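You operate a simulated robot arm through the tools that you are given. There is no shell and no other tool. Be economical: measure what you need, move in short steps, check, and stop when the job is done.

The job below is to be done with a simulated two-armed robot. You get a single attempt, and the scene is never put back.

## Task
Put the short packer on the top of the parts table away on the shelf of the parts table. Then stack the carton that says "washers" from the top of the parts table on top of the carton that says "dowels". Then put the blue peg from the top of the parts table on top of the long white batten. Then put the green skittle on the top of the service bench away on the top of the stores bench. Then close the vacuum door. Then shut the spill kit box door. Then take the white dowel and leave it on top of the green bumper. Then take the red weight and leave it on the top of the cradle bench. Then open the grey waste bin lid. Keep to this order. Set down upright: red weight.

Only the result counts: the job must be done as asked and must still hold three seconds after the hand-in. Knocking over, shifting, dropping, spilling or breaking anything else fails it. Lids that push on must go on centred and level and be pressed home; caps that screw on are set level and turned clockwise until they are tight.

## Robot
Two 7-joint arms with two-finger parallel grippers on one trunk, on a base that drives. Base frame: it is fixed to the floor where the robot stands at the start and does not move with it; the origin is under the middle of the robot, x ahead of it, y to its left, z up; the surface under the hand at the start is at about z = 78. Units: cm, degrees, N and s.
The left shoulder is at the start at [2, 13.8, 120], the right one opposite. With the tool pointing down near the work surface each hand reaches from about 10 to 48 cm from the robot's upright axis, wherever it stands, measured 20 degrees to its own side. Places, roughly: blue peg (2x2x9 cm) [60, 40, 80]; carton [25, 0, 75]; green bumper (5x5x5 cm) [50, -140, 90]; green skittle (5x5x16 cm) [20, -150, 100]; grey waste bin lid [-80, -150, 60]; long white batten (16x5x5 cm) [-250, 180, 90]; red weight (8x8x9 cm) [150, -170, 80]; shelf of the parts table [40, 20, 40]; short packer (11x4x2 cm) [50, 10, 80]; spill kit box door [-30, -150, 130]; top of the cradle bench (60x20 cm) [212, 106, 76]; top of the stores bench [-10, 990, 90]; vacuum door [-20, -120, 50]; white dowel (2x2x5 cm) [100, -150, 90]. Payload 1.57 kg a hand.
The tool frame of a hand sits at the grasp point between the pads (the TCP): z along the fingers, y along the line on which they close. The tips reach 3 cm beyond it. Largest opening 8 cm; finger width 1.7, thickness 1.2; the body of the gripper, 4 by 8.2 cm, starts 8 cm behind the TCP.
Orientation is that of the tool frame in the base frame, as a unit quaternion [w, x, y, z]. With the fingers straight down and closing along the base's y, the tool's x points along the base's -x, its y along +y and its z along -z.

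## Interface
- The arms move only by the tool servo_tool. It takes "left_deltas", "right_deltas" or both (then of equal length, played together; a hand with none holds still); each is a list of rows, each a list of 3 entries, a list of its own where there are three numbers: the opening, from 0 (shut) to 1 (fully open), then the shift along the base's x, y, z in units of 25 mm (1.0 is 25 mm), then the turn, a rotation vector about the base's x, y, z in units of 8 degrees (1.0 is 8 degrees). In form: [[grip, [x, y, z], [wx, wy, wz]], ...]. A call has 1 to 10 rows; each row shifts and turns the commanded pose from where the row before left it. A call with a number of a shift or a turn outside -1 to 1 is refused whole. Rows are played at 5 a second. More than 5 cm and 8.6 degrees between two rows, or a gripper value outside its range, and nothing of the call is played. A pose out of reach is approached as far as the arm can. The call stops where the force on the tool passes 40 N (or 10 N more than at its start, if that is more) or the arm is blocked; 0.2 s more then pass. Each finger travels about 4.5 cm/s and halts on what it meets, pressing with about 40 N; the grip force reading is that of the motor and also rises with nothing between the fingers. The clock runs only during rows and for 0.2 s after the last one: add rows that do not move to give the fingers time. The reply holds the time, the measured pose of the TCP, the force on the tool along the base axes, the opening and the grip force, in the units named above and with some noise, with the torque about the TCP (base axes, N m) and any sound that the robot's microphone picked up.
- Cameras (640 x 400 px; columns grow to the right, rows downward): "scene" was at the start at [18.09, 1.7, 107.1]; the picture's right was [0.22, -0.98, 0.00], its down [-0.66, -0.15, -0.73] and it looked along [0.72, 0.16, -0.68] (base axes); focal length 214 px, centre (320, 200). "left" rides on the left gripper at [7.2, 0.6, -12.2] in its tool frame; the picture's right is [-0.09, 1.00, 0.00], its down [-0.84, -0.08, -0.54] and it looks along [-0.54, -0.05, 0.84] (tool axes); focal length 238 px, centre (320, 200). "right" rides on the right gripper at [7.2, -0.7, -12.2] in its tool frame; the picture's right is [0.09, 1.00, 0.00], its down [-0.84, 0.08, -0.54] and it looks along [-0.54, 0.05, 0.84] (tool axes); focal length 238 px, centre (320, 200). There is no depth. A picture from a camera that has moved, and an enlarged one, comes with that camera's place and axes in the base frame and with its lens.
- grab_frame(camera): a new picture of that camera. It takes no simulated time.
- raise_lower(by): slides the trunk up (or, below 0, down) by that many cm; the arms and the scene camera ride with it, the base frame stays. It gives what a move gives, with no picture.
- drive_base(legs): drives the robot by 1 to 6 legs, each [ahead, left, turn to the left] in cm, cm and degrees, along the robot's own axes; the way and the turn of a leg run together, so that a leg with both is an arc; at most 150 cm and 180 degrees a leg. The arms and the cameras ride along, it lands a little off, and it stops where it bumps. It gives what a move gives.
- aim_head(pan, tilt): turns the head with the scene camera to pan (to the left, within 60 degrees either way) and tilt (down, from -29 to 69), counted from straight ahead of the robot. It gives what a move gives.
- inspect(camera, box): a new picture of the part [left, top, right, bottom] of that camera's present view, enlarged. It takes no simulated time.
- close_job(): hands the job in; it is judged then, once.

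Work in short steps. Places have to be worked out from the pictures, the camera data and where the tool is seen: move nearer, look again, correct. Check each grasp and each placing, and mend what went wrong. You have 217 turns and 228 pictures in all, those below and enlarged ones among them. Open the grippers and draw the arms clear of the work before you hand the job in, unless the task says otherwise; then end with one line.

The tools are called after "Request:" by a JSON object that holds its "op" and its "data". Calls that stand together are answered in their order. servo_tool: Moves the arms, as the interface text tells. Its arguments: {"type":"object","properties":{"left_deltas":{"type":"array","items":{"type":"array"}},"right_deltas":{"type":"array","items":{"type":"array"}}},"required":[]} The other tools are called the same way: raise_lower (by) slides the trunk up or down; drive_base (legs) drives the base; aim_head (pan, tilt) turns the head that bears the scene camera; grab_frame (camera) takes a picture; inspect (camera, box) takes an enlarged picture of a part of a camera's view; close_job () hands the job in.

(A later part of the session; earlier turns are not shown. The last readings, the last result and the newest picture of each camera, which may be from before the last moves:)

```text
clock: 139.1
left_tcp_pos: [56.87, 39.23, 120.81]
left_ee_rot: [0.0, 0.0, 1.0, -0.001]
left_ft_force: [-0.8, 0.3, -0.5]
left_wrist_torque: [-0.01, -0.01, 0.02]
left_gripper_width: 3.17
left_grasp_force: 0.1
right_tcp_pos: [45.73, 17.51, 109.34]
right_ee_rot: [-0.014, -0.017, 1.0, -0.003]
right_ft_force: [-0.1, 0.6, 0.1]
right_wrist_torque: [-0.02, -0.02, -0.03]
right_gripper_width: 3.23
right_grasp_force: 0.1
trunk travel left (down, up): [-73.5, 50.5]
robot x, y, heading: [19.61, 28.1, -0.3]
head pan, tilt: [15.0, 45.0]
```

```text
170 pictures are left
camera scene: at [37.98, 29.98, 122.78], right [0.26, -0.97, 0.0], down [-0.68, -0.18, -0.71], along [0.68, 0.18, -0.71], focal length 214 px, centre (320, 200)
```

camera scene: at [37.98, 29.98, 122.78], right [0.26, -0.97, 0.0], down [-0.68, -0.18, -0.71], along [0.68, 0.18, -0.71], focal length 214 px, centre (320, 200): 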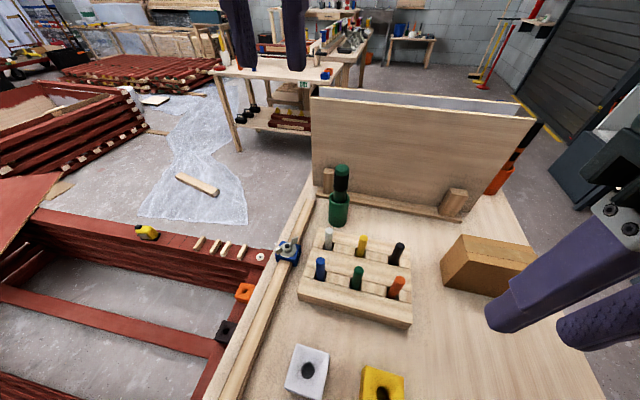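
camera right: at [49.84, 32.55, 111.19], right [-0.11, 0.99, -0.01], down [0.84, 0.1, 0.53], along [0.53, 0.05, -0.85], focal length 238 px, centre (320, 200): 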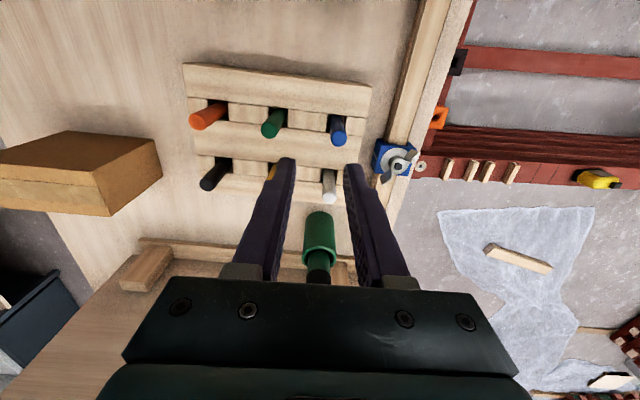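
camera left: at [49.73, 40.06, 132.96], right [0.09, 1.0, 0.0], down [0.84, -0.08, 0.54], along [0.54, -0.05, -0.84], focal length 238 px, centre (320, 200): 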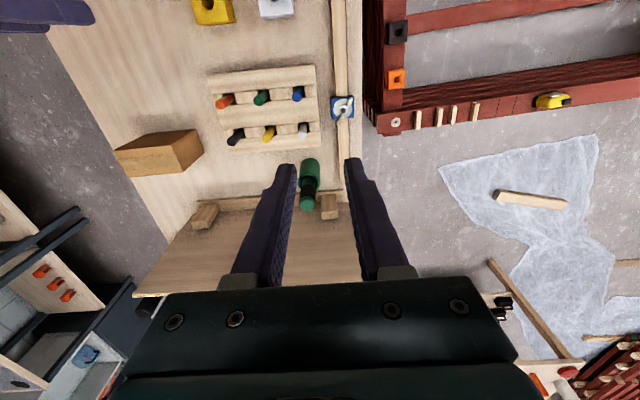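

The left hand is now square. I move it over the peg and lower the trunk 14 cm.

Request:
{"op": "servo_tool", "data": {"left_deltas": [[0.4, [0.1, -0.8, 0], [0, 0, 0]], [0.4, [0.08, -0.84, 0], [0, 0, 0]], [0.4, [0, 0, 0], [0, 0, 0]]]}}

Request:
{"op": "raise_lower", "data": {"by": -14}}

Request:
{"op": "servo_tool", "data": {"left_deltas": [[0.4, [0, 0, -1], [0, 0, 0]], [0.4, [0, 0, -1], [0, 0, 0]], [0.4, [0, 0, -1], [0, 0, 0]], [0.4, [0, 0, -1], [0, 0, 0]], [0.4, [0, 0, 0], [0, 0, 0]]]}}

Request:
{"op": "grab_frame", "data": {"camera": "left"}}

Request:
{"op": "grab_frame", "data": {"camera": "scene"}}

```text
clock: 139.9
left_tcp_pos: [57.45, 35.38, 120.95]
left_ee_rot: [0.0, 0.0, 1.0, -0.001]
left_ft_force: [-0.1, 0.4, 0.1]
left_wrist_torque: [0.01, -0.03, 0.02]
left_gripper_width: 3.19
left_grasp_force: 0.0
right_tcp_pos: [45.7, 17.4, 109.33]
right_ee_rot: [-0.012, -0.017, 1.0, -0.004]
right_ft_force: [-0.3, 0.1, -0.8]
right_wrist_torque: [0.0, 0.0, 0.0]
right_gripper_width: 3.19
right_grasp_force: 0.0
trunk travel left (down, up): [-73.5, 50.5]
robot x, y, heading: [20.0, 28.38, -0.3]
head pan, tilt: [15.0, 45.0]
```

```text
clock: 141.6
left_tcp_pos: [57.42, 35.37, 106.79]
left_ee_rot: [0.0, -0.001, 1.0, 0.0]
left_ft_force: [0.5, -0.4, -0.3]
left_wrist_torque: [0.0, 0.0, -0.02]
left_gripper_width: 3.2
left_grasp_force: 0.2
right_tcp_pos: [45.63, 17.49, 95.42]
right_ee_rot: [-0.013, -0.017, 1.0, -0.004]
right_ft_force: [-1.1, -0.5, -0.1]
right_wrist_torque: [-0.01, 0.01, 0.01]
right_gripper_width: 3.22
right_grasp_force: 0.0
trunk travel left (down, up): [-59.5, 64.5]
robot x, y, heading: [20.21, 28.49, -0.2]
head pan, tilt: [15.0, 45.0]
```

```text
clock: 142.8
left_tcp_pos: [57.46, 35.49, 96.8]
left_ee_rot: [0.0, 0.001, 1.0, -0.001]
left_ft_force: [-0.6, 0.3, 0.9]
left_wrist_torque: [0.01, 0.03, 0.01]
left_gripper_width: 3.21
left_grasp_force: 0.0
right_tcp_pos: [45.64, 17.5, 95.2]
right_ee_rot: [-0.013, -0.018, 1.0, -0.004]
right_ft_force: [-0.4, -0.8, -0.9]
right_wrist_torque: [-0.01, 0.01, -0.02]
right_gripper_width: 3.21
right_grasp_force: 0.0
trunk travel left (down, up): [-59.5, 64.5]
robot x, y, heading: [19.92, 27.82, -0.4]
head pan, tilt: [15.0, 45.0]
```

```text
169 pictures are left
camera left: at [50.25, 36.37, 109.08], right [0.09, 1.0, 0.0], down [0.84, -0.08, 0.54], along [0.54, -0.05, -0.84], focal length 238 px, centre (320, 200)
```

left: 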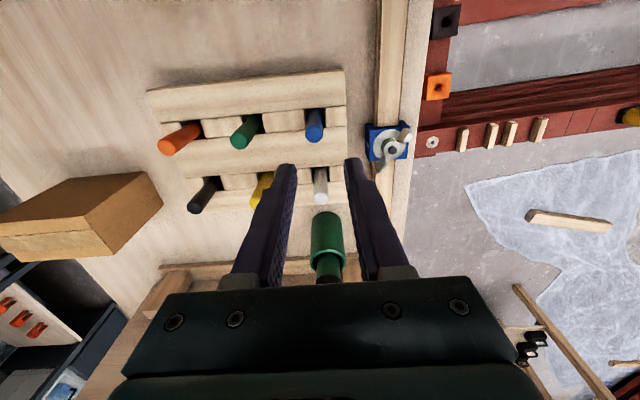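

```text
168 pictures are left
camera scene: at [37.98, 29.98, 108.78], right [0.26, -0.97, 0.0], down [-0.68, -0.18, -0.71], along [0.68, 0.18, -0.71], focal length 214 px, centre (320, 200)
```

scene: 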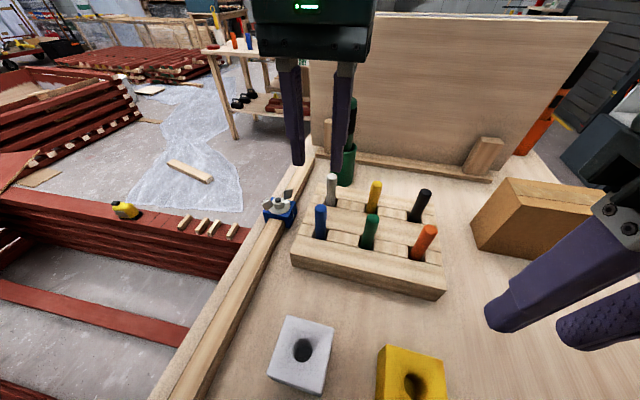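

The peg check gives (57.2, 35.1). I trim, descend to z ≈ 85.2 and close.

Request:
{"op": "servo_tool", "data": {"left_deltas": [[0.4, [-0.1, -0.15, -0.8], [0, 0, 0]], [0.4, [0, 0, -1], [0, 0, 0]], [0.4, [0, 0, -1], [0, 0, 0]], [0.4, [0, 0, -1], [0, 0, 0]], [0.4, [0, 0, -0.8], [0, 0, 0]], [0.4, [0, 0, 0], [0, 0, 0]], [0, [0, 0, 0], [0, 0, 0]], [0, [0, 0, 0], [0, 0, 0]], [0, [0, 0, 0], [0, 0, 0]]]}}

Request:
{"op": "inspect", "data": {"camera": "scene", "box": [250, 100, 450, 300]}}

```text
clock: 144.8
left_tcp_pos: [57.38, 35.07, 85.4]
left_ee_rot: [0.0, 0.0, 1.0, -0.001]
left_ft_force: [0.2, -0.1, 0.1]
left_wrist_torque: [0.01, -0.02, -0.01]
left_gripper_width: 1.48
left_grasp_force: 30.9
right_tcp_pos: [45.64, 17.48, 95.37]
right_ee_rot: [-0.013, -0.018, 1.0, -0.004]
right_ft_force: [-0.1, -0.3, -0.4]
right_wrist_torque: [-0.03, 0.01, 0.01]
right_gripper_width: 3.22
right_grasp_force: 0.1
trunk travel left (down, up): [-59.5, 64.5]
robot x, y, heading: [20.35, 27.88, 0.2]
head pan, tilt: [15.0, 45.0]
```

```text
2.00 times, centred on (350, 200) of scene
camera zoom: at [37.98, 29.98, 108.78], right [0.26, -0.97, 0.0], down [-0.68, -0.18, -0.71], along [0.68, 0.18, -0.71], focal length 429 px, centre (260, 200)
```

zoom: 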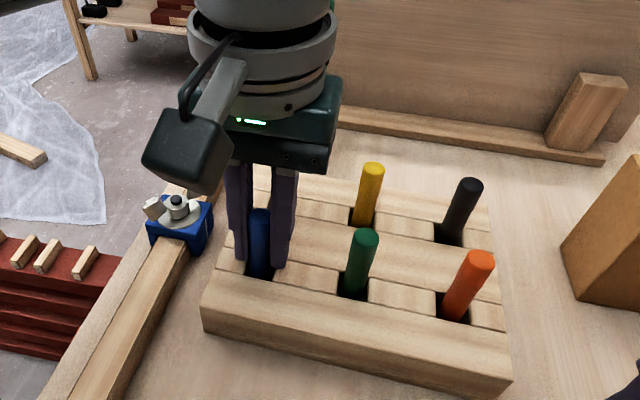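

Gripped at about 1.5 cm. I lift straight up.

Request:
{"op": "servo_tool", "data": {"left_deltas": [[0, [0, 0, 0.3], [0, 0, 0]], [0, [0, 0, 0.6], [0, 0, 0]], [0, [0, 0, 0.8], [0, 0, 0]], [0, [0, 0, 0.8], [0, 0, 0]], [0, [0, 0, 0.8], [0, 0, 0]], [0, [0, 0, 0.8], [0, 0, 0]], [0, [0, 0, 0.8], [0, 0, 0]], [0, [0, 0, 0.8], [0, 0, 0]], [0, [0, 0, 0.8], [0, 0, 0]], [0, [0, 0, 0.8], [0, 0, 0]]]}}

Request:
{"op": "grab_frame", "data": {"camera": "left"}}

```text
clock: 147.0
left_tcp_pos: [57.16, 34.92, 103.7]
left_ee_rot: [0.0, -0.001, 1.0, -0.001]
left_ft_force: [0.0, 0.1, -0.1]
left_wrist_torque: [0.02, 0.02, -0.02]
left_gripper_width: 1.43
left_grasp_force: 30.7
right_tcp_pos: [45.58, 17.43, 95.34]
right_ee_rot: [-0.014, -0.018, 1.0, -0.004]
right_ft_force: [-0.6, -1.2, 0.2]
right_wrist_torque: [-0.01, 0.0, -0.02]
right_gripper_width: 3.22
right_grasp_force: 0.2
trunk travel left (down, up): [-59.5, 64.5]
robot x, y, heading: [20.14, 28.08, -0.2]
head pan, tilt: [15.0, 45.0]
```

```text
166 pictures are left
camera left: at [49.91, 35.74, 115.82], right [0.09, 1.0, 0.0], down [0.84, -0.08, 0.54], along [0.54, -0.05, -0.84], focal length 238 px, centre (320, 200)
```

left: 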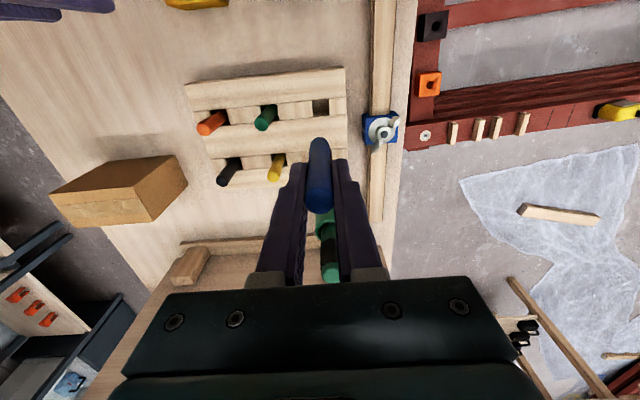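

The peg is out and held. I raise the trunk, back off the table and turn to look toward the batten at (-250, 180).

Request:
{"op": "raise_lower", "data": {"by": 20}}

Request:
{"op": "drive_base", "data": {"legs": [[-85, 0, 0], [0, 0, 140]]}}

Request:
{"op": "aim_head", "data": {"pan": 0, "tilt": 25}}

Request:
{"op": "grab_frame", "data": {"camera": "scene"}}

```text
clock: 149.1
left_tcp_pos: [57.1, 35.0, 123.57]
left_ee_rot: [0.0, 0.0, 1.0, -0.001]
left_ft_force: [-0.4, -0.1, -0.7]
left_wrist_torque: [0.02, 0.01, 0.01]
left_gripper_width: 1.44
left_grasp_force: 30.7
right_tcp_pos: [45.72, 17.46, 115.36]
right_ee_rot: [-0.013, -0.017, 1.0, -0.003]
right_ft_force: [-0.7, -0.1, -0.2]
right_wrist_torque: [-0.05, -0.01, 0.02]
right_gripper_width: 3.2
right_grasp_force: 0.0
trunk travel left (down, up): [-79.5, 44.5]
robot x, y, heading: [20.25, 27.61, -0.3]
head pan, tilt: [15.0, 45.0]
```

```text
clock: 159.4
left_tcp_pos: [-96.52, 47.04, 123.76]
left_ee_rot: [-0.002, 0.939, -0.343, -0.001]
left_ft_force: [0.3, -0.5, 0.4]
left_wrist_torque: [-0.02, -0.03, 0.01]
left_gripper_width: 1.5
left_grasp_force: 31.2
right_tcp_pos: [-76.43, 53.02, 115.35]
right_ee_rot: [0.0, 0.945, -0.326, 0.013]
right_ft_force: [-0.6, 0.5, -0.1]
right_wrist_torque: [-0.01, -0.03, 0.0]
right_gripper_width: 3.22
right_grasp_force: 0.1
trunk travel left (down, up): [-79.5, 44.5]
robot x, y, heading: [-64.18, 27.97, 139.6]
head pan, tilt: [15.0, 45.0]
```

```text
clock: 160.2
left_tcp_pos: [-96.52, 46.98, 123.64]
left_ee_rot: [-0.001, 0.939, -0.343, -0.001]
left_ft_force: [-0.5, 0.2, 0.4]
left_wrist_torque: [0.02, -0.04, -0.01]
left_gripper_width: 1.53
left_grasp_force: 31.1
right_tcp_pos: [-76.32, 53.03, 115.25]
right_ee_rot: [0.001, 0.945, -0.327, 0.013]
right_ft_force: [-0.8, 0.4, 0.0]
right_wrist_torque: [0.0, -0.03, 0.03]
right_gripper_width: 3.23
right_grasp_force: 0.0
trunk travel left (down, up): [-79.5, 44.5]
robot x, y, heading: [-63.44, 28.34, 139.5]
head pan, tilt: [0.0, 25.0]
```

```text
165 pictures are left
camera scene: at [-78.34, 40.69, 131.83], right [0.65, 0.76, 0.0], down [0.32, -0.27, -0.91], along [-0.69, 0.59, -0.42], focal length 214 px, centre (320, 200)
```

scene: 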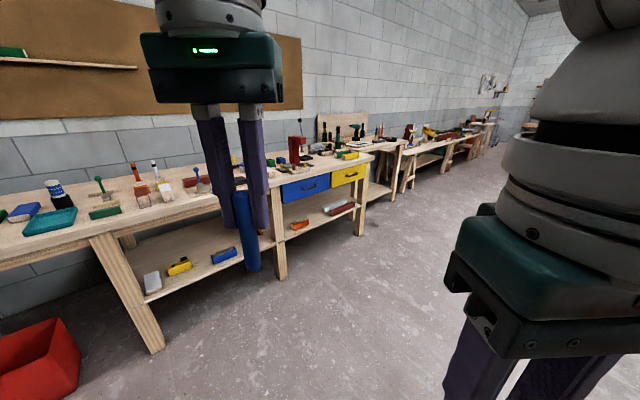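

Request:
{"op": "inspect", "data": {"camera": "scene", "box": [240, 100, 440, 220]}}

Request:
{"op": "inspect", "data": {"camera": "scene", "box": [0, 140, 240, 290]}}

```text
3.20 times, centred on (340, 160) of scene
camera zoom: at [-78.34, 40.69, 131.83], right [0.65, 0.76, 0.0], down [0.32, -0.27, -0.91], along [-0.69, 0.59, -0.42], focal length 686 px, centre (256, 328)
```

zoom: 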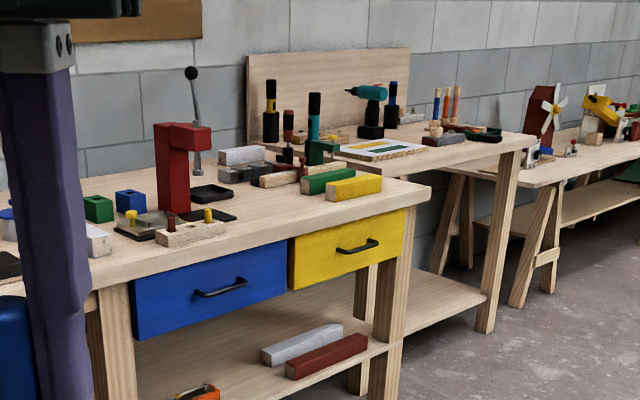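

```text
2.67 times, centred on (120, 215) of scene
camera zoom: at [-78.34, 40.69, 131.83], right [0.65, 0.76, 0.0], down [0.32, -0.27, -0.91], along [-0.69, 0.59, -0.42], focal length 572 px, centre (853, 160)
```

zoom: 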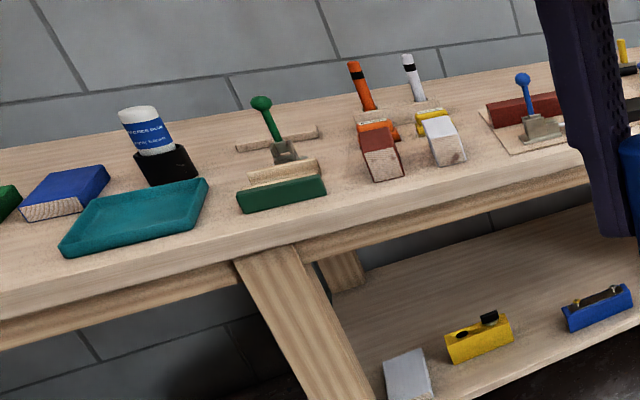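

The drawer bench has several battens. I drive to stand in front of it and look closely.

Request:
{"op": "drive_base", "data": {"legs": [[0, 0, 40.5], [0, -140, 0], [66, 0, 0]]}}

Request:
{"op": "aim_head", "data": {"pan": 0, "tilt": 30}}

Request:
{"op": "grab_frame", "data": {"camera": "scene"}}

```text
clock: 172.2
left_tcp_pos: [-169.63, 153.68, 123.63]
left_ee_rot: [-0.001, 1.0, 0.025, 0.0]
left_ft_force: [-0.5, -0.8, -1.3]
left_wrist_torque: [0.03, -0.01, -0.03]
left_gripper_width: 1.53
left_grasp_force: 31.1
right_tcp_pos: [-158.94, 171.62, 115.38]
right_ee_rot: [-0.005, 0.999, 0.041, 0.013]
right_ft_force: [-0.3, -0.2, -0.4]
right_wrist_torque: [0.0, 0.02, 0.0]
right_gripper_width: 3.2
right_grasp_force: 0.1
trunk travel left (down, up): [-79.5, 44.5]
robot x, y, heading: [-132.84, 162.48, -177.5]
head pan, tilt: [0.0, 25.0]
```

```text
clock: 172.8
left_tcp_pos: [-169.76, 153.66, 123.57]
left_ee_rot: [-0.001, 1.0, 0.025, 0.0]
left_ft_force: [-0.2, 0.0, 0.3]
left_wrist_torque: [0.03, 0.03, 0.01]
left_gripper_width: 1.54
left_grasp_force: 31.0
right_tcp_pos: [-158.95, 171.64, 115.16]
right_ee_rot: [-0.004, 0.999, 0.042, 0.013]
right_ft_force: [0.0, -0.4, 0.2]
right_wrist_torque: [-0.01, -0.01, 0.01]
right_gripper_width: 3.2
right_grasp_force: 0.1
trunk travel left (down, up): [-79.5, 44.5]
robot x, y, heading: [-133.17, 162.17, -177.2]
head pan, tilt: [0.0, 30.0]
```

```text
162 pictures are left
camera scene: at [-152.03, 161.27, 131.04], right [-0.04, 1.0, 0.0], down [0.5, 0.02, -0.87], along [-0.87, -0.04, -0.5], focal length 214 px, centre (320, 200)
```

scene: 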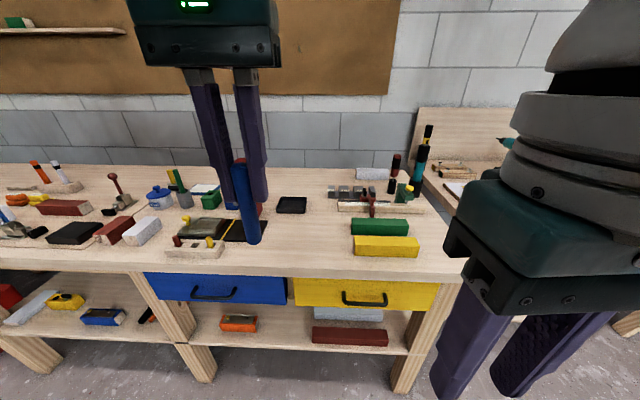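

Request:
{"op": "inspect", "data": {"camera": "scene", "box": [270, 140, 450, 260]}}

Request:
{"op": "inspect", "data": {"camera": "scene", "box": [20, 150, 300, 280]}}

```text
3.33 times, centred on (360, 200) of scene
camera zoom: at [-152.03, 161.27, 131.04], right [-0.04, 1.0, 0.0], down [0.5, 0.02, -0.87], along [-0.87, -0.04, -0.5], focal length 715 px, centre (187, 200)
```

zoom: 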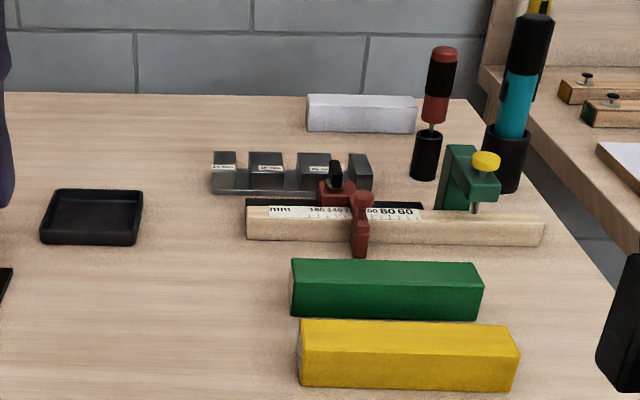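

```text
2.29 times, centred on (160, 215) of scene
camera zoom: at [-152.03, 161.27, 131.04], right [-0.04, 1.0, 0.0], down [0.5, 0.02, -0.87], along [-0.87, -0.04, -0.5], focal length 490 px, centre (686, 166)
```

zoom: 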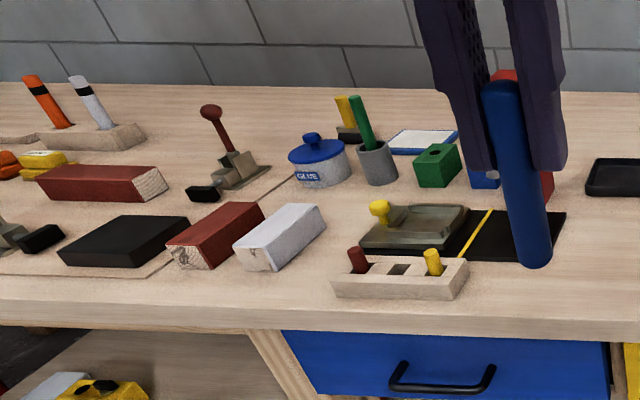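

The long white batten is the one at the back: length ≈ 16, centre about (-248.5, 182.6). I lift the right hand clear, line up and approach gradually.

Request:
{"op": "servo_tool", "data": {"right_deltas": [[0.4, [0.5, 0, 1], [0, 0, 0]], [0.4, [0.5, 0, 1], [0, 0, 0]], [0.4, [0.5, 0, 1], [0, 0, 0]], [0.4, [0.5, 0, 1], [0, 0, 0]], [0.4, [0, 0, 0], [0, 0, 0]]]}}

Request:
{"op": "drive_base", "data": {"legs": [[0, -28, -2.8], [40, 0, 0], [18, 0, 0]]}}

Request:
{"op": "grab_frame", "data": {"camera": "scene"}}

Request:
{"op": "grab_frame", "data": {"camera": "left"}}

```text
clock: 173.7
left_tcp_pos: [-169.71, 153.64, 123.57]
left_ee_rot: [0.0, 1.0, 0.024, 0.0]
left_ft_force: [0.0, 0.3, 0.1]
left_wrist_torque: [-0.02, 0.01, 0.01]
left_gripper_width: 1.5
left_grasp_force: 31.0
right_tcp_pos: [-155.34, 171.99, 123.41]
right_ee_rot: [-0.008, 1.0, 0.029, 0.008]
right_ft_force: [-8.2, -2.1, -5.1]
right_wrist_torque: [0.48, -0.79, -0.42]
right_gripper_width: 3.2
right_grasp_force: 0.0
trunk travel left (down, up): [-79.5, 44.5]
robot x, y, heading: [-132.77, 162.29, -177.5]
head pan, tilt: [0.0, 30.0]
stopped in row 4 (right hand): the force on the tool passed its limit at 60 N (the readings are from after the stop); the commanded pose is now the measured one
```

```text
clock: 178.9
left_tcp_pos: [-228.47, 184.57, 123.52]
left_ee_rot: [0.0, 1.0, -0.003, 0.0]
left_ft_force: [0.6, -0.6, -0.6]
left_wrist_torque: [0.01, -0.03, 0.0]
left_gripper_width: 1.52
left_grasp_force: 31.0
right_tcp_pos: [-213.18, 201.96, 123.53]
right_ee_rot: [-0.008, 1.0, 0.002, 0.009]
right_ft_force: [-18.8, 2.0, -0.2]
right_wrist_torque: [-0.1, -1.97, -0.75]
right_gripper_width: 3.23
right_grasp_force: 0.1
trunk travel left (down, up): [-79.5, 44.5]
robot x, y, heading: [-191.05, 190.92, 179.5]
head pan, tilt: [0.0, 30.0]
```

```text
159 pictures are left
camera scene: at [-210.42, 191.38, 131.06], right [0.03, 1.0, 0.0], down [0.5, -0.01, -0.87], along [-0.87, 0.03, -0.5], focal length 214 px, centre (320, 200)
```

scene: 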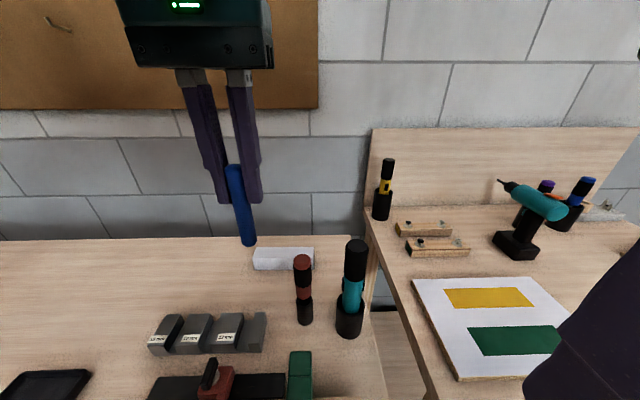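

```text
158 pictures are left
camera left: at [-221.33, 183.94, 135.78], right [-0.1, -1.0, 0.0], down [-0.84, 0.08, 0.54], along [-0.54, 0.05, -0.84], focal length 238 px, centre (320, 200)
```

left: 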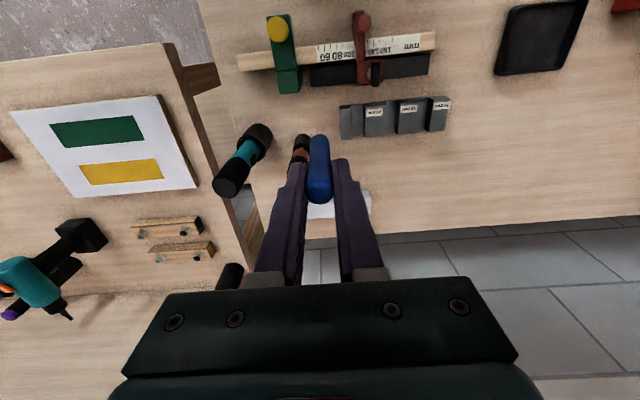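

Request:
{"op": "servo_tool", "data": {"right_deltas": [[0.4, [-0.6, 0.6, 0], [0, 0, 0]], [0.4, [-0.4, 0.6, 0], [0, 0, 0]]]}}

Request:
{"op": "drive_base", "data": {"legs": [[13, 0, 0.5]]}}

Request:
{"op": "grab_frame", "data": {"camera": "scene"}}

Request:
{"op": "grab_frame", "data": {"camera": "left"}}

```text
clock: 179.5
left_tcp_pos: [-228.43, 184.42, 123.65]
left_ee_rot: [0.0, 1.0, -0.003, 0.0]
left_ft_force: [-0.5, 0.0, -0.6]
left_wrist_torque: [0.05, 0.02, 0.01]
left_gripper_width: 1.51
left_grasp_force: 31.0
right_tcp_pos: [-215.58, 205.15, 123.53]
right_ee_rot: [-0.006, 1.0, 0.002, 0.009]
right_ft_force: [0.4, 0.2, -0.3]
right_wrist_torque: [-0.03, -0.02, 0.0]
right_gripper_width: 3.21
right_grasp_force: 0.1
trunk travel left (down, up): [-79.5, 44.5]
robot x, y, heading: [-191.01, 191.04, 179.3]
head pan, tilt: [0.0, 30.0]
```

```text
clock: 180.8
left_tcp_pos: [-241.43, 184.32, 123.66]
left_ee_rot: [-0.001, 1.0, 0.0, 0.0]
left_ft_force: [-0.3, -0.1, -0.2]
left_wrist_torque: [-0.01, 0.0, -0.01]
left_gripper_width: 1.51
left_grasp_force: 31.0
right_tcp_pos: [-228.79, 205.1, 123.45]
right_ee_rot: [-0.008, 1.0, 0.005, 0.009]
right_ft_force: [-0.6, -0.4, 0.1]
right_wrist_torque: [0.01, 0.03, 0.0]
right_gripper_width: 3.2
right_grasp_force: 0.1
trunk travel left (down, up): [-79.5, 44.5]
robot x, y, heading: [-204.52, 191.01, 179.7]
head pan, tilt: [0.0, 30.0]
```

```text
157 pictures are left
camera scene: at [-223.46, 191.2, 131.04], right [0.0, 1.0, 0.0], down [0.5, 0.0, -0.87], along [-0.87, 0.0, -0.5], focal length 214 px, centre (320, 200)
```

scene: 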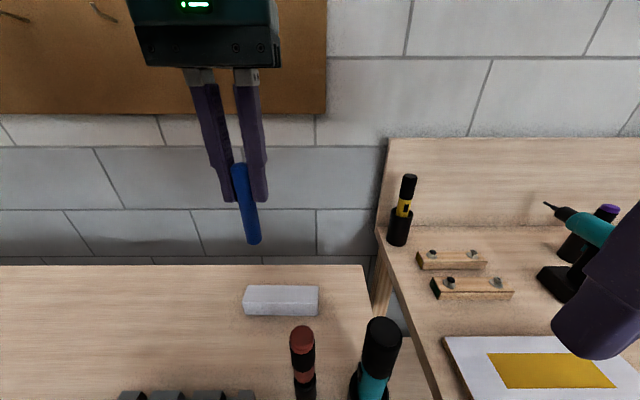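

```text
156 pictures are left
camera left: at [-234.32, 183.86, 135.77], right [-0.09, -1.0, 0.0], down [-0.84, 0.08, 0.54], along [-0.54, 0.05, -0.84], focal length 238 px, centre (320, 200)
```

left: 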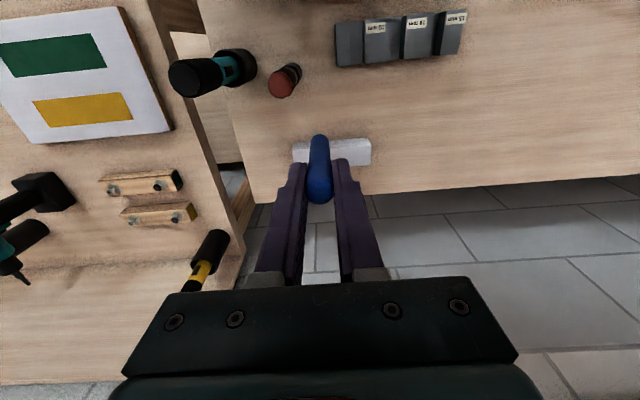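

Request:
{"op": "inspect", "data": {"camera": "scene", "box": [220, 230, 380, 350]}}

Request:
{"op": "inspect", "data": {"camera": "left", "box": [240, 110, 400, 210]}}

```text
3.33 times, centred on (300, 290) of scene
camera zoom: at [-223.46, 191.2, 131.04], right [0.0, 1.0, 0.0], down [0.5, 0.0, -0.87], along [-0.87, 0.0, -0.5], focal length 715 px, centre (387, -100)
```

zoom: 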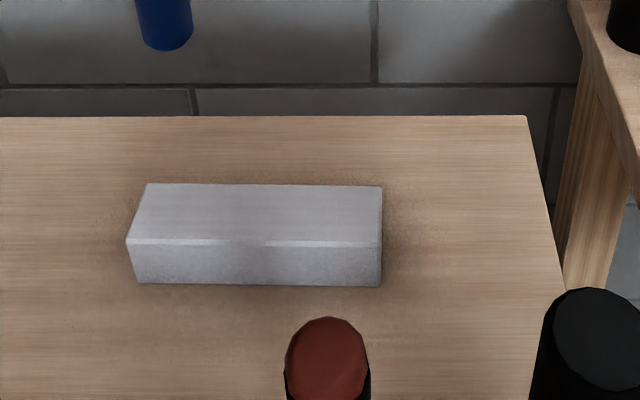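

```text
4.00 times, centred on (320, 160) of left
camera zoom: at [-234.32, 183.86, 135.77], right [-0.09, -1.0, 0.0], down [-0.84, 0.08, 0.54], along [-0.54, 0.05, -0.84], focal length 953 px, centre (320, 360)
```

zoom: 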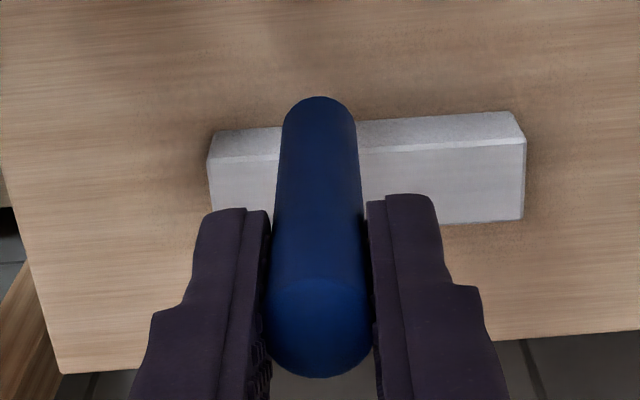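

The batten's top is at z ≈ 90, spanning x -256..-251.6 and y 175..191. I drive 8 cm closer, then place the peg upright at its middle.

Request:
{"op": "drive_base", "data": {"legs": [[8, 0, 0]]}}

Request:
{"op": "servo_tool", "data": {"left_deltas": [[0, [-0.4, -0.1, -0.8], [0, 0, 0]], [0, [-0.4, -0.1, -0.8], [0, 0, 0]], [0, [-0.4, -0.1, -0.8], [0, 0, 0]], [0, [-0.4, -0.1, -0.8], [0, 0, 0]], [0, [-0.2, -0.1, -0.8], [0, 0, 0]], [0, [0, 0, -0.8], [0, 0, 0]], [0, [0, 0, -0.8], [0, 0, 0]], [0, [0, 0, -0.8], [0, 0, 0]], [0, [0, 0, -0.8], [0, 0, 0]], [0, [0, 0, 0], [0, 0, 0]]]}}

Request:
{"op": "grab_frame", "data": {"camera": "scene"}}

Request:
{"op": "grab_frame", "data": {"camera": "left"}}

```text
clock: 181.8
left_tcp_pos: [-249.13, 184.29, 123.56]
left_ee_rot: [-0.002, 1.0, 0.0, 0.0]
left_ft_force: [0.7, 0.0, 0.1]
left_wrist_torque: [0.03, -0.01, -0.02]
left_gripper_width: 1.52
left_grasp_force: 31.3
right_tcp_pos: [-236.58, 205.09, 123.49]
right_ee_rot: [-0.008, 1.0, 0.006, 0.01]
right_ft_force: [0.6, 0.3, 0.6]
right_wrist_torque: [0.04, -0.01, -0.01]
right_gripper_width: 3.19
right_grasp_force: 0.1
trunk travel left (down, up): [-79.5, 44.5]
robot x, y, heading: [-212.51, 191.29, 179.3]
head pan, tilt: [0.0, 30.0]
```

```text
clock: 184.0
left_tcp_pos: [-253.85, 183.11, 105.64]
left_ee_rot: [-0.001, 1.0, 0.0, 0.0]
left_ft_force: [-1.1, -0.2, 0.6]
left_wrist_torque: [-0.03, -0.02, 0.04]
left_gripper_width: 1.5
left_grasp_force: 30.6
right_tcp_pos: [-236.41, 205.17, 123.45]
right_ee_rot: [-0.008, 1.0, 0.005, 0.01]
right_ft_force: [0.2, 0.1, 0.2]
right_wrist_torque: [0.03, 0.01, 0.02]
right_gripper_width: 3.2
right_grasp_force: 0.1
trunk travel left (down, up): [-79.5, 44.5]
robot x, y, heading: [-212.1, 191.58, 179.9]
head pan, tilt: [0.0, 30.0]
```

```text
153 pictures are left
camera scene: at [-231.29, 191.23, 131.04], right [0.0, 1.0, 0.0], down [0.5, 0.0, -0.87], along [-0.87, 0.0, -0.5], focal length 214 px, centre (320, 200)
```

scene: 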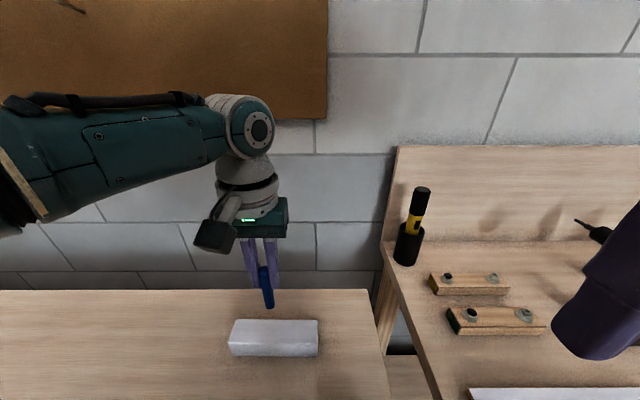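

```text
152 pictures are left
camera left: at [-246.67, 182.61, 117.78], right [-0.09, -1.0, 0.0], down [-0.84, 0.08, 0.54], along [-0.54, 0.05, -0.84], focal length 238 px, centre (320, 200)
```

left: 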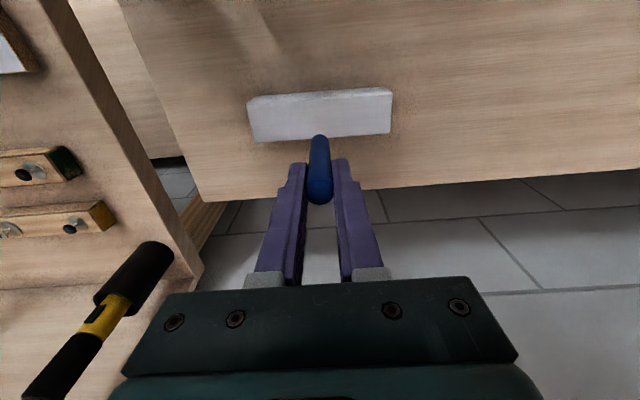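

The projections agree: the peg stands over the batten's centre. I lower it to near contact.

Request:
{"op": "servo_tool", "data": {"left_deltas": [[0, [0, 0, -0.8], [0, 0, 0]], [0, [0, 0, -0.8], [0, 0, 0]], [0, [0, 0, -0.6], [0, 0, 0]], [0, [0, 0, -0.4], [0, 0, 0]], [0, [0, 0, -0.3], [0, 0, 0]], [0, [0, 0, 0], [0, 0, 0]]]}}

Request:
{"op": "inspect", "data": {"camera": "scene", "box": [200, 250, 360, 370]}}

```text
clock: 185.4
left_tcp_pos: [-253.15, 182.79, 98.44]
left_ee_rot: [-0.001, 1.0, 0.0, 0.0]
left_ft_force: [0.6, 0.9, -0.5]
left_wrist_torque: [0.01, -0.01, 0.0]
left_gripper_width: 1.51
left_grasp_force: 30.8
left hand out of reach, approached as far as the arm can: row 4, 5
right_tcp_pos: [-236.36, 205.18, 123.47]
right_ee_rot: [-0.008, 1.0, 0.005, 0.009]
right_ft_force: [-0.5, 0.0, 0.0]
right_wrist_torque: [0.01, 0.0, -0.04]
right_gripper_width: 3.19
right_grasp_force: 0.0
trunk travel left (down, up): [-79.5, 44.5]
robot x, y, heading: [-212.18, 190.98, 179.4]
head pan, tilt: [0.0, 30.0]
```

```text
3.33 times, centred on (280, 310) of scene
camera zoom: at [-231.29, 191.23, 131.04], right [0.0, 1.0, 0.0], down [0.5, 0.0, -0.87], along [-0.87, 0.0, -0.5], focal length 715 px, centre (453, -167)
```

zoom: 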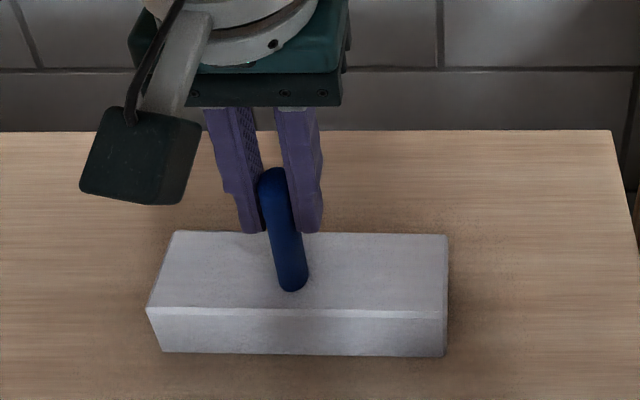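

The arm is at the end of its reach, so I use the trunk for the last centimetre.

Request:
{"op": "raise_lower", "data": {"by": -0.8}}

Request:
{"op": "inspect", "data": {"camera": "scene", "box": [200, 250, 360, 370]}}

```text
clock: 186.0
left_tcp_pos: [-253.5, 182.75, 97.91]
left_ee_rot: [0.0, 1.0, -0.001, -0.004]
left_ft_force: [1.4, -0.7, 29.6]
left_wrist_torque: [-0.06, -0.16, 0.06]
left_gripper_width: 1.51
left_grasp_force: 30.9
right_tcp_pos: [-236.67, 205.01, 122.74]
right_ee_rot: [-0.007, 1.0, 0.005, 0.008]
right_ft_force: [-0.5, -0.1, 1.1]
right_wrist_torque: [0.0, 0.02, 0.01]
right_gripper_width: 3.19
right_grasp_force: 0.1
trunk travel left (down, up): [-78.7, 45.3]
robot x, y, heading: [-212.12, 191.07, 179.8]
head pan, tilt: [0.0, 30.0]
```

```text
3.33 times, centred on (280, 310) of scene
camera zoom: at [-231.42, 191.19, 130.31], right [0.0, 1.0, 0.0], down [0.5, 0.0, -0.87], along [-0.87, 0.0, -0.5], focal length 715 px, centre (453, -167)
```

zoom: 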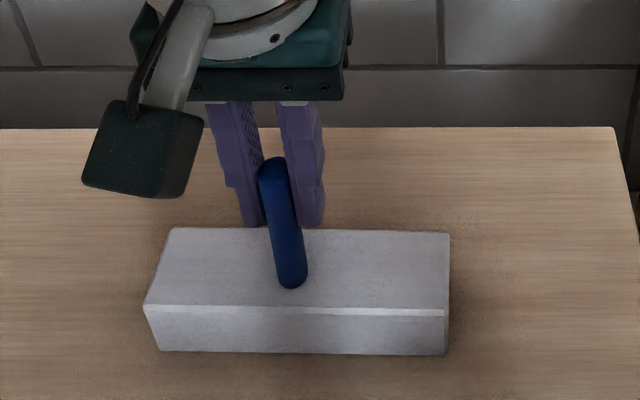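

It's in contact at 30 N. I relieve most of that with the trunk and then open gradually.

Request:
{"op": "raise_lower", "data": {"by": 0.4}}

Request:
{"op": "servo_tool", "data": {"left_deltas": [[0.19, [0, 0, 0], [0, 0, 0]], [0.2, [0, 0, 0], [0, 0, 0]], [0.22, [0, 0, 0], [0, 0, 0]], [0.25, [0, 0, 0], [0, 0, 0]], [0.3, [0, 0, 0], [0, 0, 0]], [0.4, [0, 0, 0], [0, 0, 0]], [0.4, [0, 0, 0], [0, 0, 0]]]}}

Request:
{"op": "inspect", "data": {"camera": "scene", "box": [200, 250, 360, 370]}}

```text
clock: 186.5
left_tcp_pos: [-253.21, 182.76, 98.05]
left_ee_rot: [-0.001, 1.0, 0.0, 0.001]
left_ft_force: [-2.6, 0.0, 5.1]
left_wrist_torque: [0.0, 0.21, 0.0]
left_gripper_width: 1.52
left_grasp_force: 30.9
right_tcp_pos: [-236.64, 205.11, 123.06]
right_ee_rot: [-0.008, 1.0, 0.005, 0.008]
right_ft_force: [-0.4, 0.0, -0.1]
right_wrist_torque: [0.0, -0.01, -0.01]
right_gripper_width: 3.18
right_grasp_force: 0.0
trunk travel left (down, up): [-79.1, 44.9]
robot x, y, heading: [-212.06, 191.04, 179.6]
head pan, tilt: [0.0, 30.0]
```

```text
clock: 188.1
left_tcp_pos: [-253.17, 182.84, 98.1]
left_ee_rot: [-0.001, 1.0, -0.001, 0.0]
left_ft_force: [0.3, 0.3, 0.2]
left_wrist_torque: [0.02, 0.01, -0.02]
left_gripper_width: 3.19
left_grasp_force: 0.1
right_tcp_pos: [-236.58, 205.04, 123.02]
right_ee_rot: [-0.008, 1.0, 0.005, 0.01]
right_ft_force: [0.2, 0.9, -0.2]
right_wrist_torque: [-0.01, 0.02, 0.02]
right_gripper_width: 3.21
right_grasp_force: 0.0
trunk travel left (down, up): [-79.1, 44.9]
robot x, y, heading: [-212.24, 190.84, 179.9]
head pan, tilt: [0.0, 30.0]
```

```text
3.33 times, centred on (280, 310) of scene
camera zoom: at [-231.29, 191.23, 130.64], right [0.0, 1.0, 0.0], down [0.5, 0.0, -0.87], along [-0.87, 0.0, -0.5], focal length 715 px, centre (453, -167)
```

zoom: 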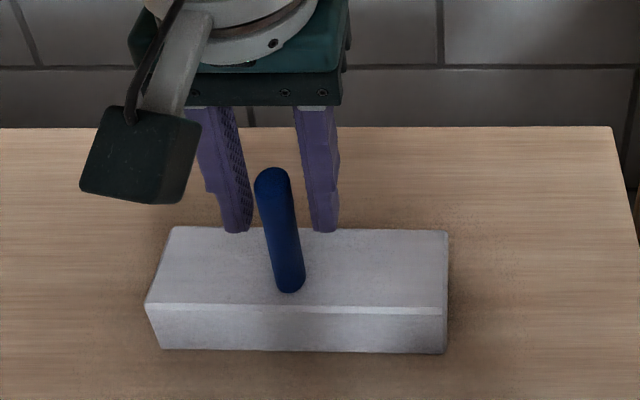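

The peg stands free between the fingers. I raise straight up with the trunk and check.

Request:
{"op": "raise_lower", "data": {"by": 15}}

Request:
{"op": "aim_head", "data": {"pan": 10, "tilt": 50}}

Request:
{"op": "grab_frame", "data": {"camera": "scene"}}

```text
clock: 189.9
left_tcp_pos: [-253.15, 182.65, 113.05]
left_ee_rot: [0.0, 1.0, 0.0, 0.0]
left_ft_force: [-0.5, -0.3, 0.3]
left_wrist_torque: [-0.01, -0.01, 0.02]
left_gripper_width: 3.2
left_grasp_force: 0.1
right_tcp_pos: [-236.52, 205.14, 137.94]
right_ee_rot: [-0.008, 1.0, 0.006, 0.009]
right_ft_force: [-0.6, 0.4, -0.3]
right_wrist_torque: [0.0, 0.02, 0.02]
right_gripper_width: 3.2
right_grasp_force: 0.0
trunk travel left (down, up): [-94.1, 29.9]
robot x, y, heading: [-211.98, 191.31, 179.4]
head pan, tilt: [0.0, 30.0]
```

```text
clock: 190.7
left_tcp_pos: [-253.06, 182.68, 113.07]
left_ee_rot: [-0.001, 1.0, -0.001, 0.001]
left_ft_force: [0.1, -0.1, 0.2]
left_wrist_torque: [0.01, 0.02, -0.04]
left_gripper_width: 3.22
left_grasp_force: 0.0
right_tcp_pos: [-236.57, 205.02, 138.09]
right_ee_rot: [-0.007, 1.0, 0.006, 0.008]
right_ft_force: [-0.1, -1.0, 0.8]
right_wrist_torque: [0.01, 0.04, -0.02]
right_gripper_width: 3.23
right_grasp_force: 0.1
trunk travel left (down, up): [-94.1, 29.9]
robot x, y, heading: [-212.02, 190.94, 180.0]
head pan, tilt: [10.0, 50.0]
```

```text
148 pictures are left
camera scene: at [-229.84, 189.89, 142.69], right [-0.17, 0.99, 0.0], down [0.75, 0.13, -0.64], along [-0.63, -0.11, -0.77], focal length 214 px, centre (320, 200)
```

scene: 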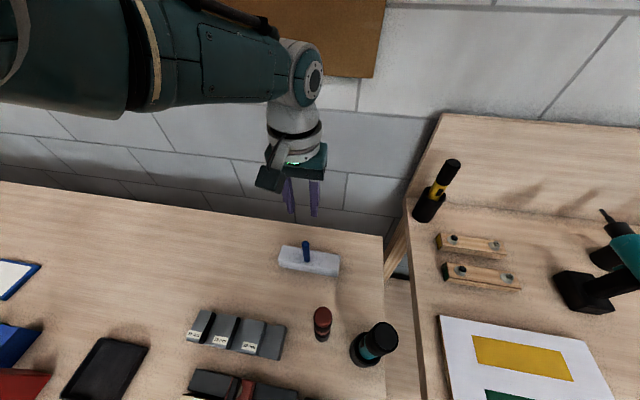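

The peg stands on the batten. Now I leave and drive to the service bench.

Request:
{"op": "drive_base", "data": {"legs": [[-75, 0, 0], [0, 130, 0], [0, 125, 0], [0, 0, 90], [0, 150, 0]]}}

Request:
{"op": "aim_head", "data": {"pan": 0, "tilt": 30}}

Request:
{"op": "grab_frame", "data": {"camera": "scene"}}

```text
clock: 217.4
left_tcp_pos: [11.2, -111.62, 113.09]
left_ee_rot: [-0.001, 0.725, 0.689, 0.0]
left_ft_force: [0.8, 0.6, -0.7]
left_wrist_torque: [-0.01, -0.02, -0.03]
left_gripper_width: 3.21
left_grasp_force: 0.0
right_tcp_pos: [-10.22, -93.89, 137.99]
right_ee_rot: [-0.012, 0.721, 0.693, 0.001]
right_ft_force: [0.3, 0.7, -0.2]
right_wrist_torque: [0.02, 0.03, 0.01]
right_gripper_width: 3.22
right_grasp_force: 0.0
trunk travel left (down, up): [-94.1, 29.9]
robot x, y, heading: [4.64, -70.19, -93.2]
head pan, tilt: [10.0, 50.0]
```

```text
clock: 218.3
left_tcp_pos: [11.26, -111.54, 113.03]
left_ee_rot: [0.0, 0.725, 0.689, 0.001]
left_ft_force: [-0.5, 0.0, 0.4]
left_wrist_torque: [-0.03, 0.02, 0.0]
left_gripper_width: 3.2
left_grasp_force: 0.0
right_tcp_pos: [-10.12, -94.04, 138.02]
right_ee_rot: [-0.011, 0.72, 0.693, 0.001]
right_ft_force: [-0.1, -0.3, 0.6]
right_wrist_torque: [-0.03, 0.01, -0.01]
right_gripper_width: 3.18
right_grasp_force: 0.1
trunk travel left (down, up): [-94.1, 29.9]
robot x, y, heading: [4.24, -70.26, -93.1]
head pan, tilt: [0.0, 30.0]
```

```text
147 pictures are left
camera scene: at [3.76, -89.53, 145.63], right [-1.0, 0.05, 0.0], down [0.03, 0.5, -0.87], along [-0.05, -0.86, -0.5], focal length 214 px, centre (320, 200)
```

scene: 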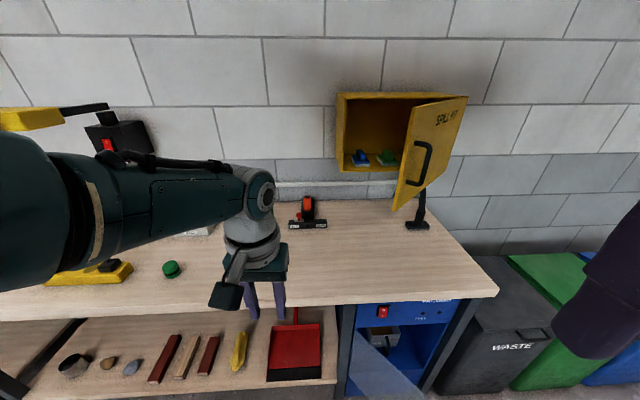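

The left arm hides the skittle, so I draw it back and look again.

Request:
{"op": "servo_tool", "data": {"left_deltas": [[0.4, [0.3, 0.9, 0.8], [0, 0, 0]], [0.4, [0.3, 0.9, 0.8], [0, 0, 0]], [0.4, [0.3, 0.9, 0.8], [0, 0, 0]], [0.4, [0.3, 0.9, 0.8], [0, 0, 0]], [0.4, [0.3, 0.5, 0.5], [0, 0, 0]]]}}

Request:
{"op": "aim_head", "data": {"pan": 20, "tilt": 30}}

Request:
{"op": "grab_frame", "data": {"camera": "scene"}}

```text
clock: 219.5
left_tcp_pos: [15.01, -101.27, 122.41]
left_ee_rot: [0.0, 0.724, 0.69, 0.001]
left_ft_force: [1.2, 0.4, 0.2]
left_wrist_torque: [0.02, -0.01, 0.0]
left_gripper_width: 3.21
left_grasp_force: 0.1
right_tcp_pos: [-10.18, -93.99, 138.13]
right_ee_rot: [-0.012, 0.721, 0.693, 0.001]
right_ft_force: [0.5, -0.5, 0.4]
right_wrist_torque: [-0.01, -0.02, 0.02]
right_gripper_width: 3.22
right_grasp_force: 0.0
trunk travel left (down, up): [-94.1, 29.9]
robot x, y, heading: [4.78, -70.77, -93.2]
head pan, tilt: [0.0, 30.0]
```

```text
clock: 220.3
left_tcp_pos: [15.03, -101.41, 122.52]
left_ee_rot: [-0.001, 0.725, 0.689, 0.0]
left_ft_force: [0.0, 0.4, -0.8]
left_wrist_torque: [0.0, 0.02, -0.02]
left_gripper_width: 3.2
left_grasp_force: 0.0
right_tcp_pos: [-10.14, -93.89, 138.11]
right_ee_rot: [-0.012, 0.721, 0.693, 0.0]
right_ft_force: [0.1, 0.4, 0.5]
right_wrist_torque: [-0.01, 0.0, 0.01]
right_gripper_width: 3.2
right_grasp_force: 0.0
trunk travel left (down, up): [-94.1, 29.9]
robot x, y, heading: [4.65, -70.53, -93.1]
head pan, tilt: [20.0, 30.0]
```

```text
146 pictures are left
camera scene: at [6.87, -89.16, 145.64], right [-0.96, -0.29, 0.0], down [-0.14, 0.48, -0.87], along [0.25, -0.83, -0.5], focal length 214 px, centre (320, 200)
```

scene: 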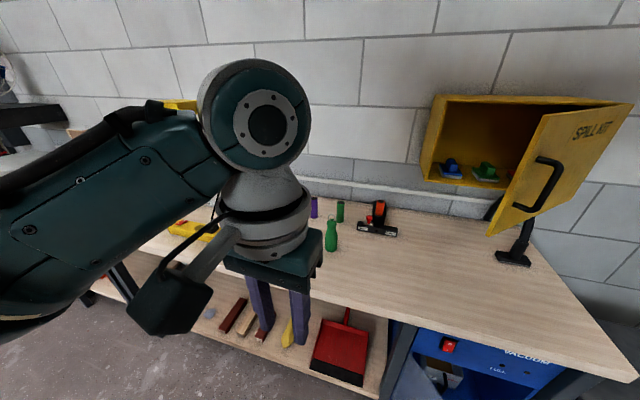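

Request:
{"op": "inspect", "data": {"camera": "scene", "box": [270, 170, 430, 270]}}

```text
4.00 times, centred on (350, 220) of scene
camera zoom: at [6.87, -89.16, 145.64], right [-0.96, -0.29, 0.0], down [-0.14, 0.48, -0.87], along [0.25, -0.83, -0.5], focal length 858 px, centre (200, 120)
```

zoom: 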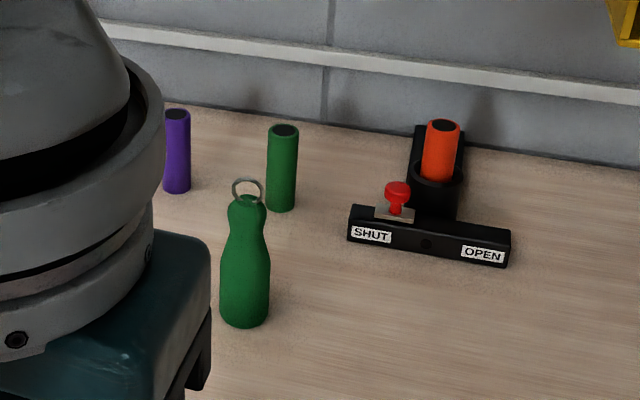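

The green skittle is at about (21, -150). The open spill-kit door is near x ≈ -12, so I shift right to x ≈ 30 and use the right hand, keeping clear of the door.

Request:
{"op": "drive_base", "data": {"legs": [[0, 26, 3.1], [28, 0, 0]]}}

Request:
{"op": "aim_head", "data": {"pan": -10, "tilt": 45}}

Request:
{"op": "grab_frame", "data": {"camera": "scene"}}

Request:
{"op": "grab_frame", "data": {"camera": "right"}}

```text
clock: 223.8
left_tcp_pos: [42.36, -130.36, 122.47]
left_ee_rot: [0.0, 0.704, 0.71, 0.001]
left_ft_force: [0.5, -0.3, 0.6]
left_wrist_torque: [0.0, 0.02, 0.01]
left_gripper_width: 3.21
left_grasp_force: 0.1
right_tcp_pos: [16.94, -124.53, 138.04]
right_ee_rot: [-0.012, 0.7, 0.714, 0.001]
right_ft_force: [-0.4, 0.1, -0.3]
right_wrist_torque: [0.01, 0.02, 0.0]
right_gripper_width: 3.19
right_grasp_force: 0.0
trunk travel left (down, up): [-94.1, 29.9]
robot x, y, heading: [30.21, -99.9, -89.7]
head pan, tilt: [20.0, 30.0]
```

```text
clock: 224.7
left_tcp_pos: [42.5, -130.3, 122.37]
left_ee_rot: [0.0, 0.705, 0.71, 0.001]
left_ft_force: [-0.2, -0.2, 0.7]
left_wrist_torque: [0.0, -0.01, 0.01]
left_gripper_width: 3.19
left_grasp_force: 0.0
right_tcp_pos: [16.91, -124.45, 137.98]
right_ee_rot: [-0.012, 0.7, 0.714, 0.001]
right_ft_force: [-0.4, 0.4, 0.5]
right_wrist_torque: [-0.02, -0.01, 0.02]
right_gripper_width: 3.21
right_grasp_force: 0.1
trunk travel left (down, up): [-94.1, 29.9]
robot x, y, heading: [30.58, -100.27, -89.7]
head pan, tilt: [-10.0, 45.0]
```

```text
144 pictures are left
camera scene: at [29.12, -118.17, 143.38], right [-0.99, 0.17, 0.0], down [0.12, 0.7, -0.71], along [-0.12, -0.7, -0.71], focal length 214 px, centre (320, 200)
```

scene: 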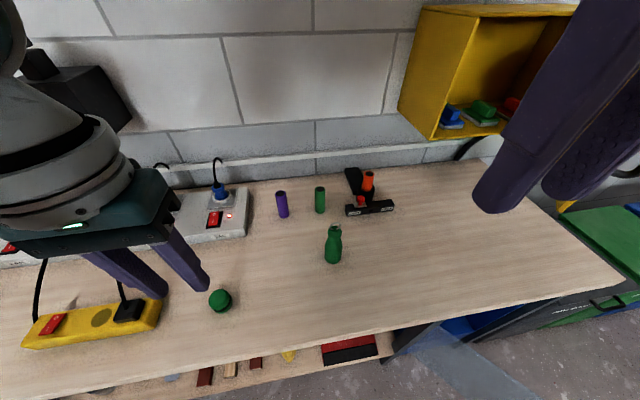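

```text
143 pictures are left
camera right: at [16.27, -117.46, 150.45], right [0.99, 0.11, -0.01], down [0.1, -0.84, 0.53], along [0.05, -0.52, -0.85], focal length 238 px, centre (320, 200)
```

right: 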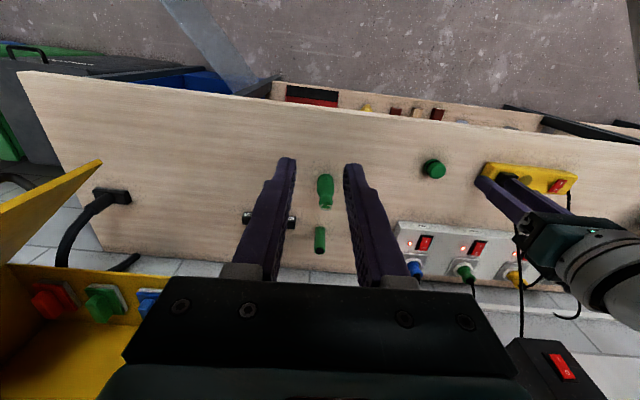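

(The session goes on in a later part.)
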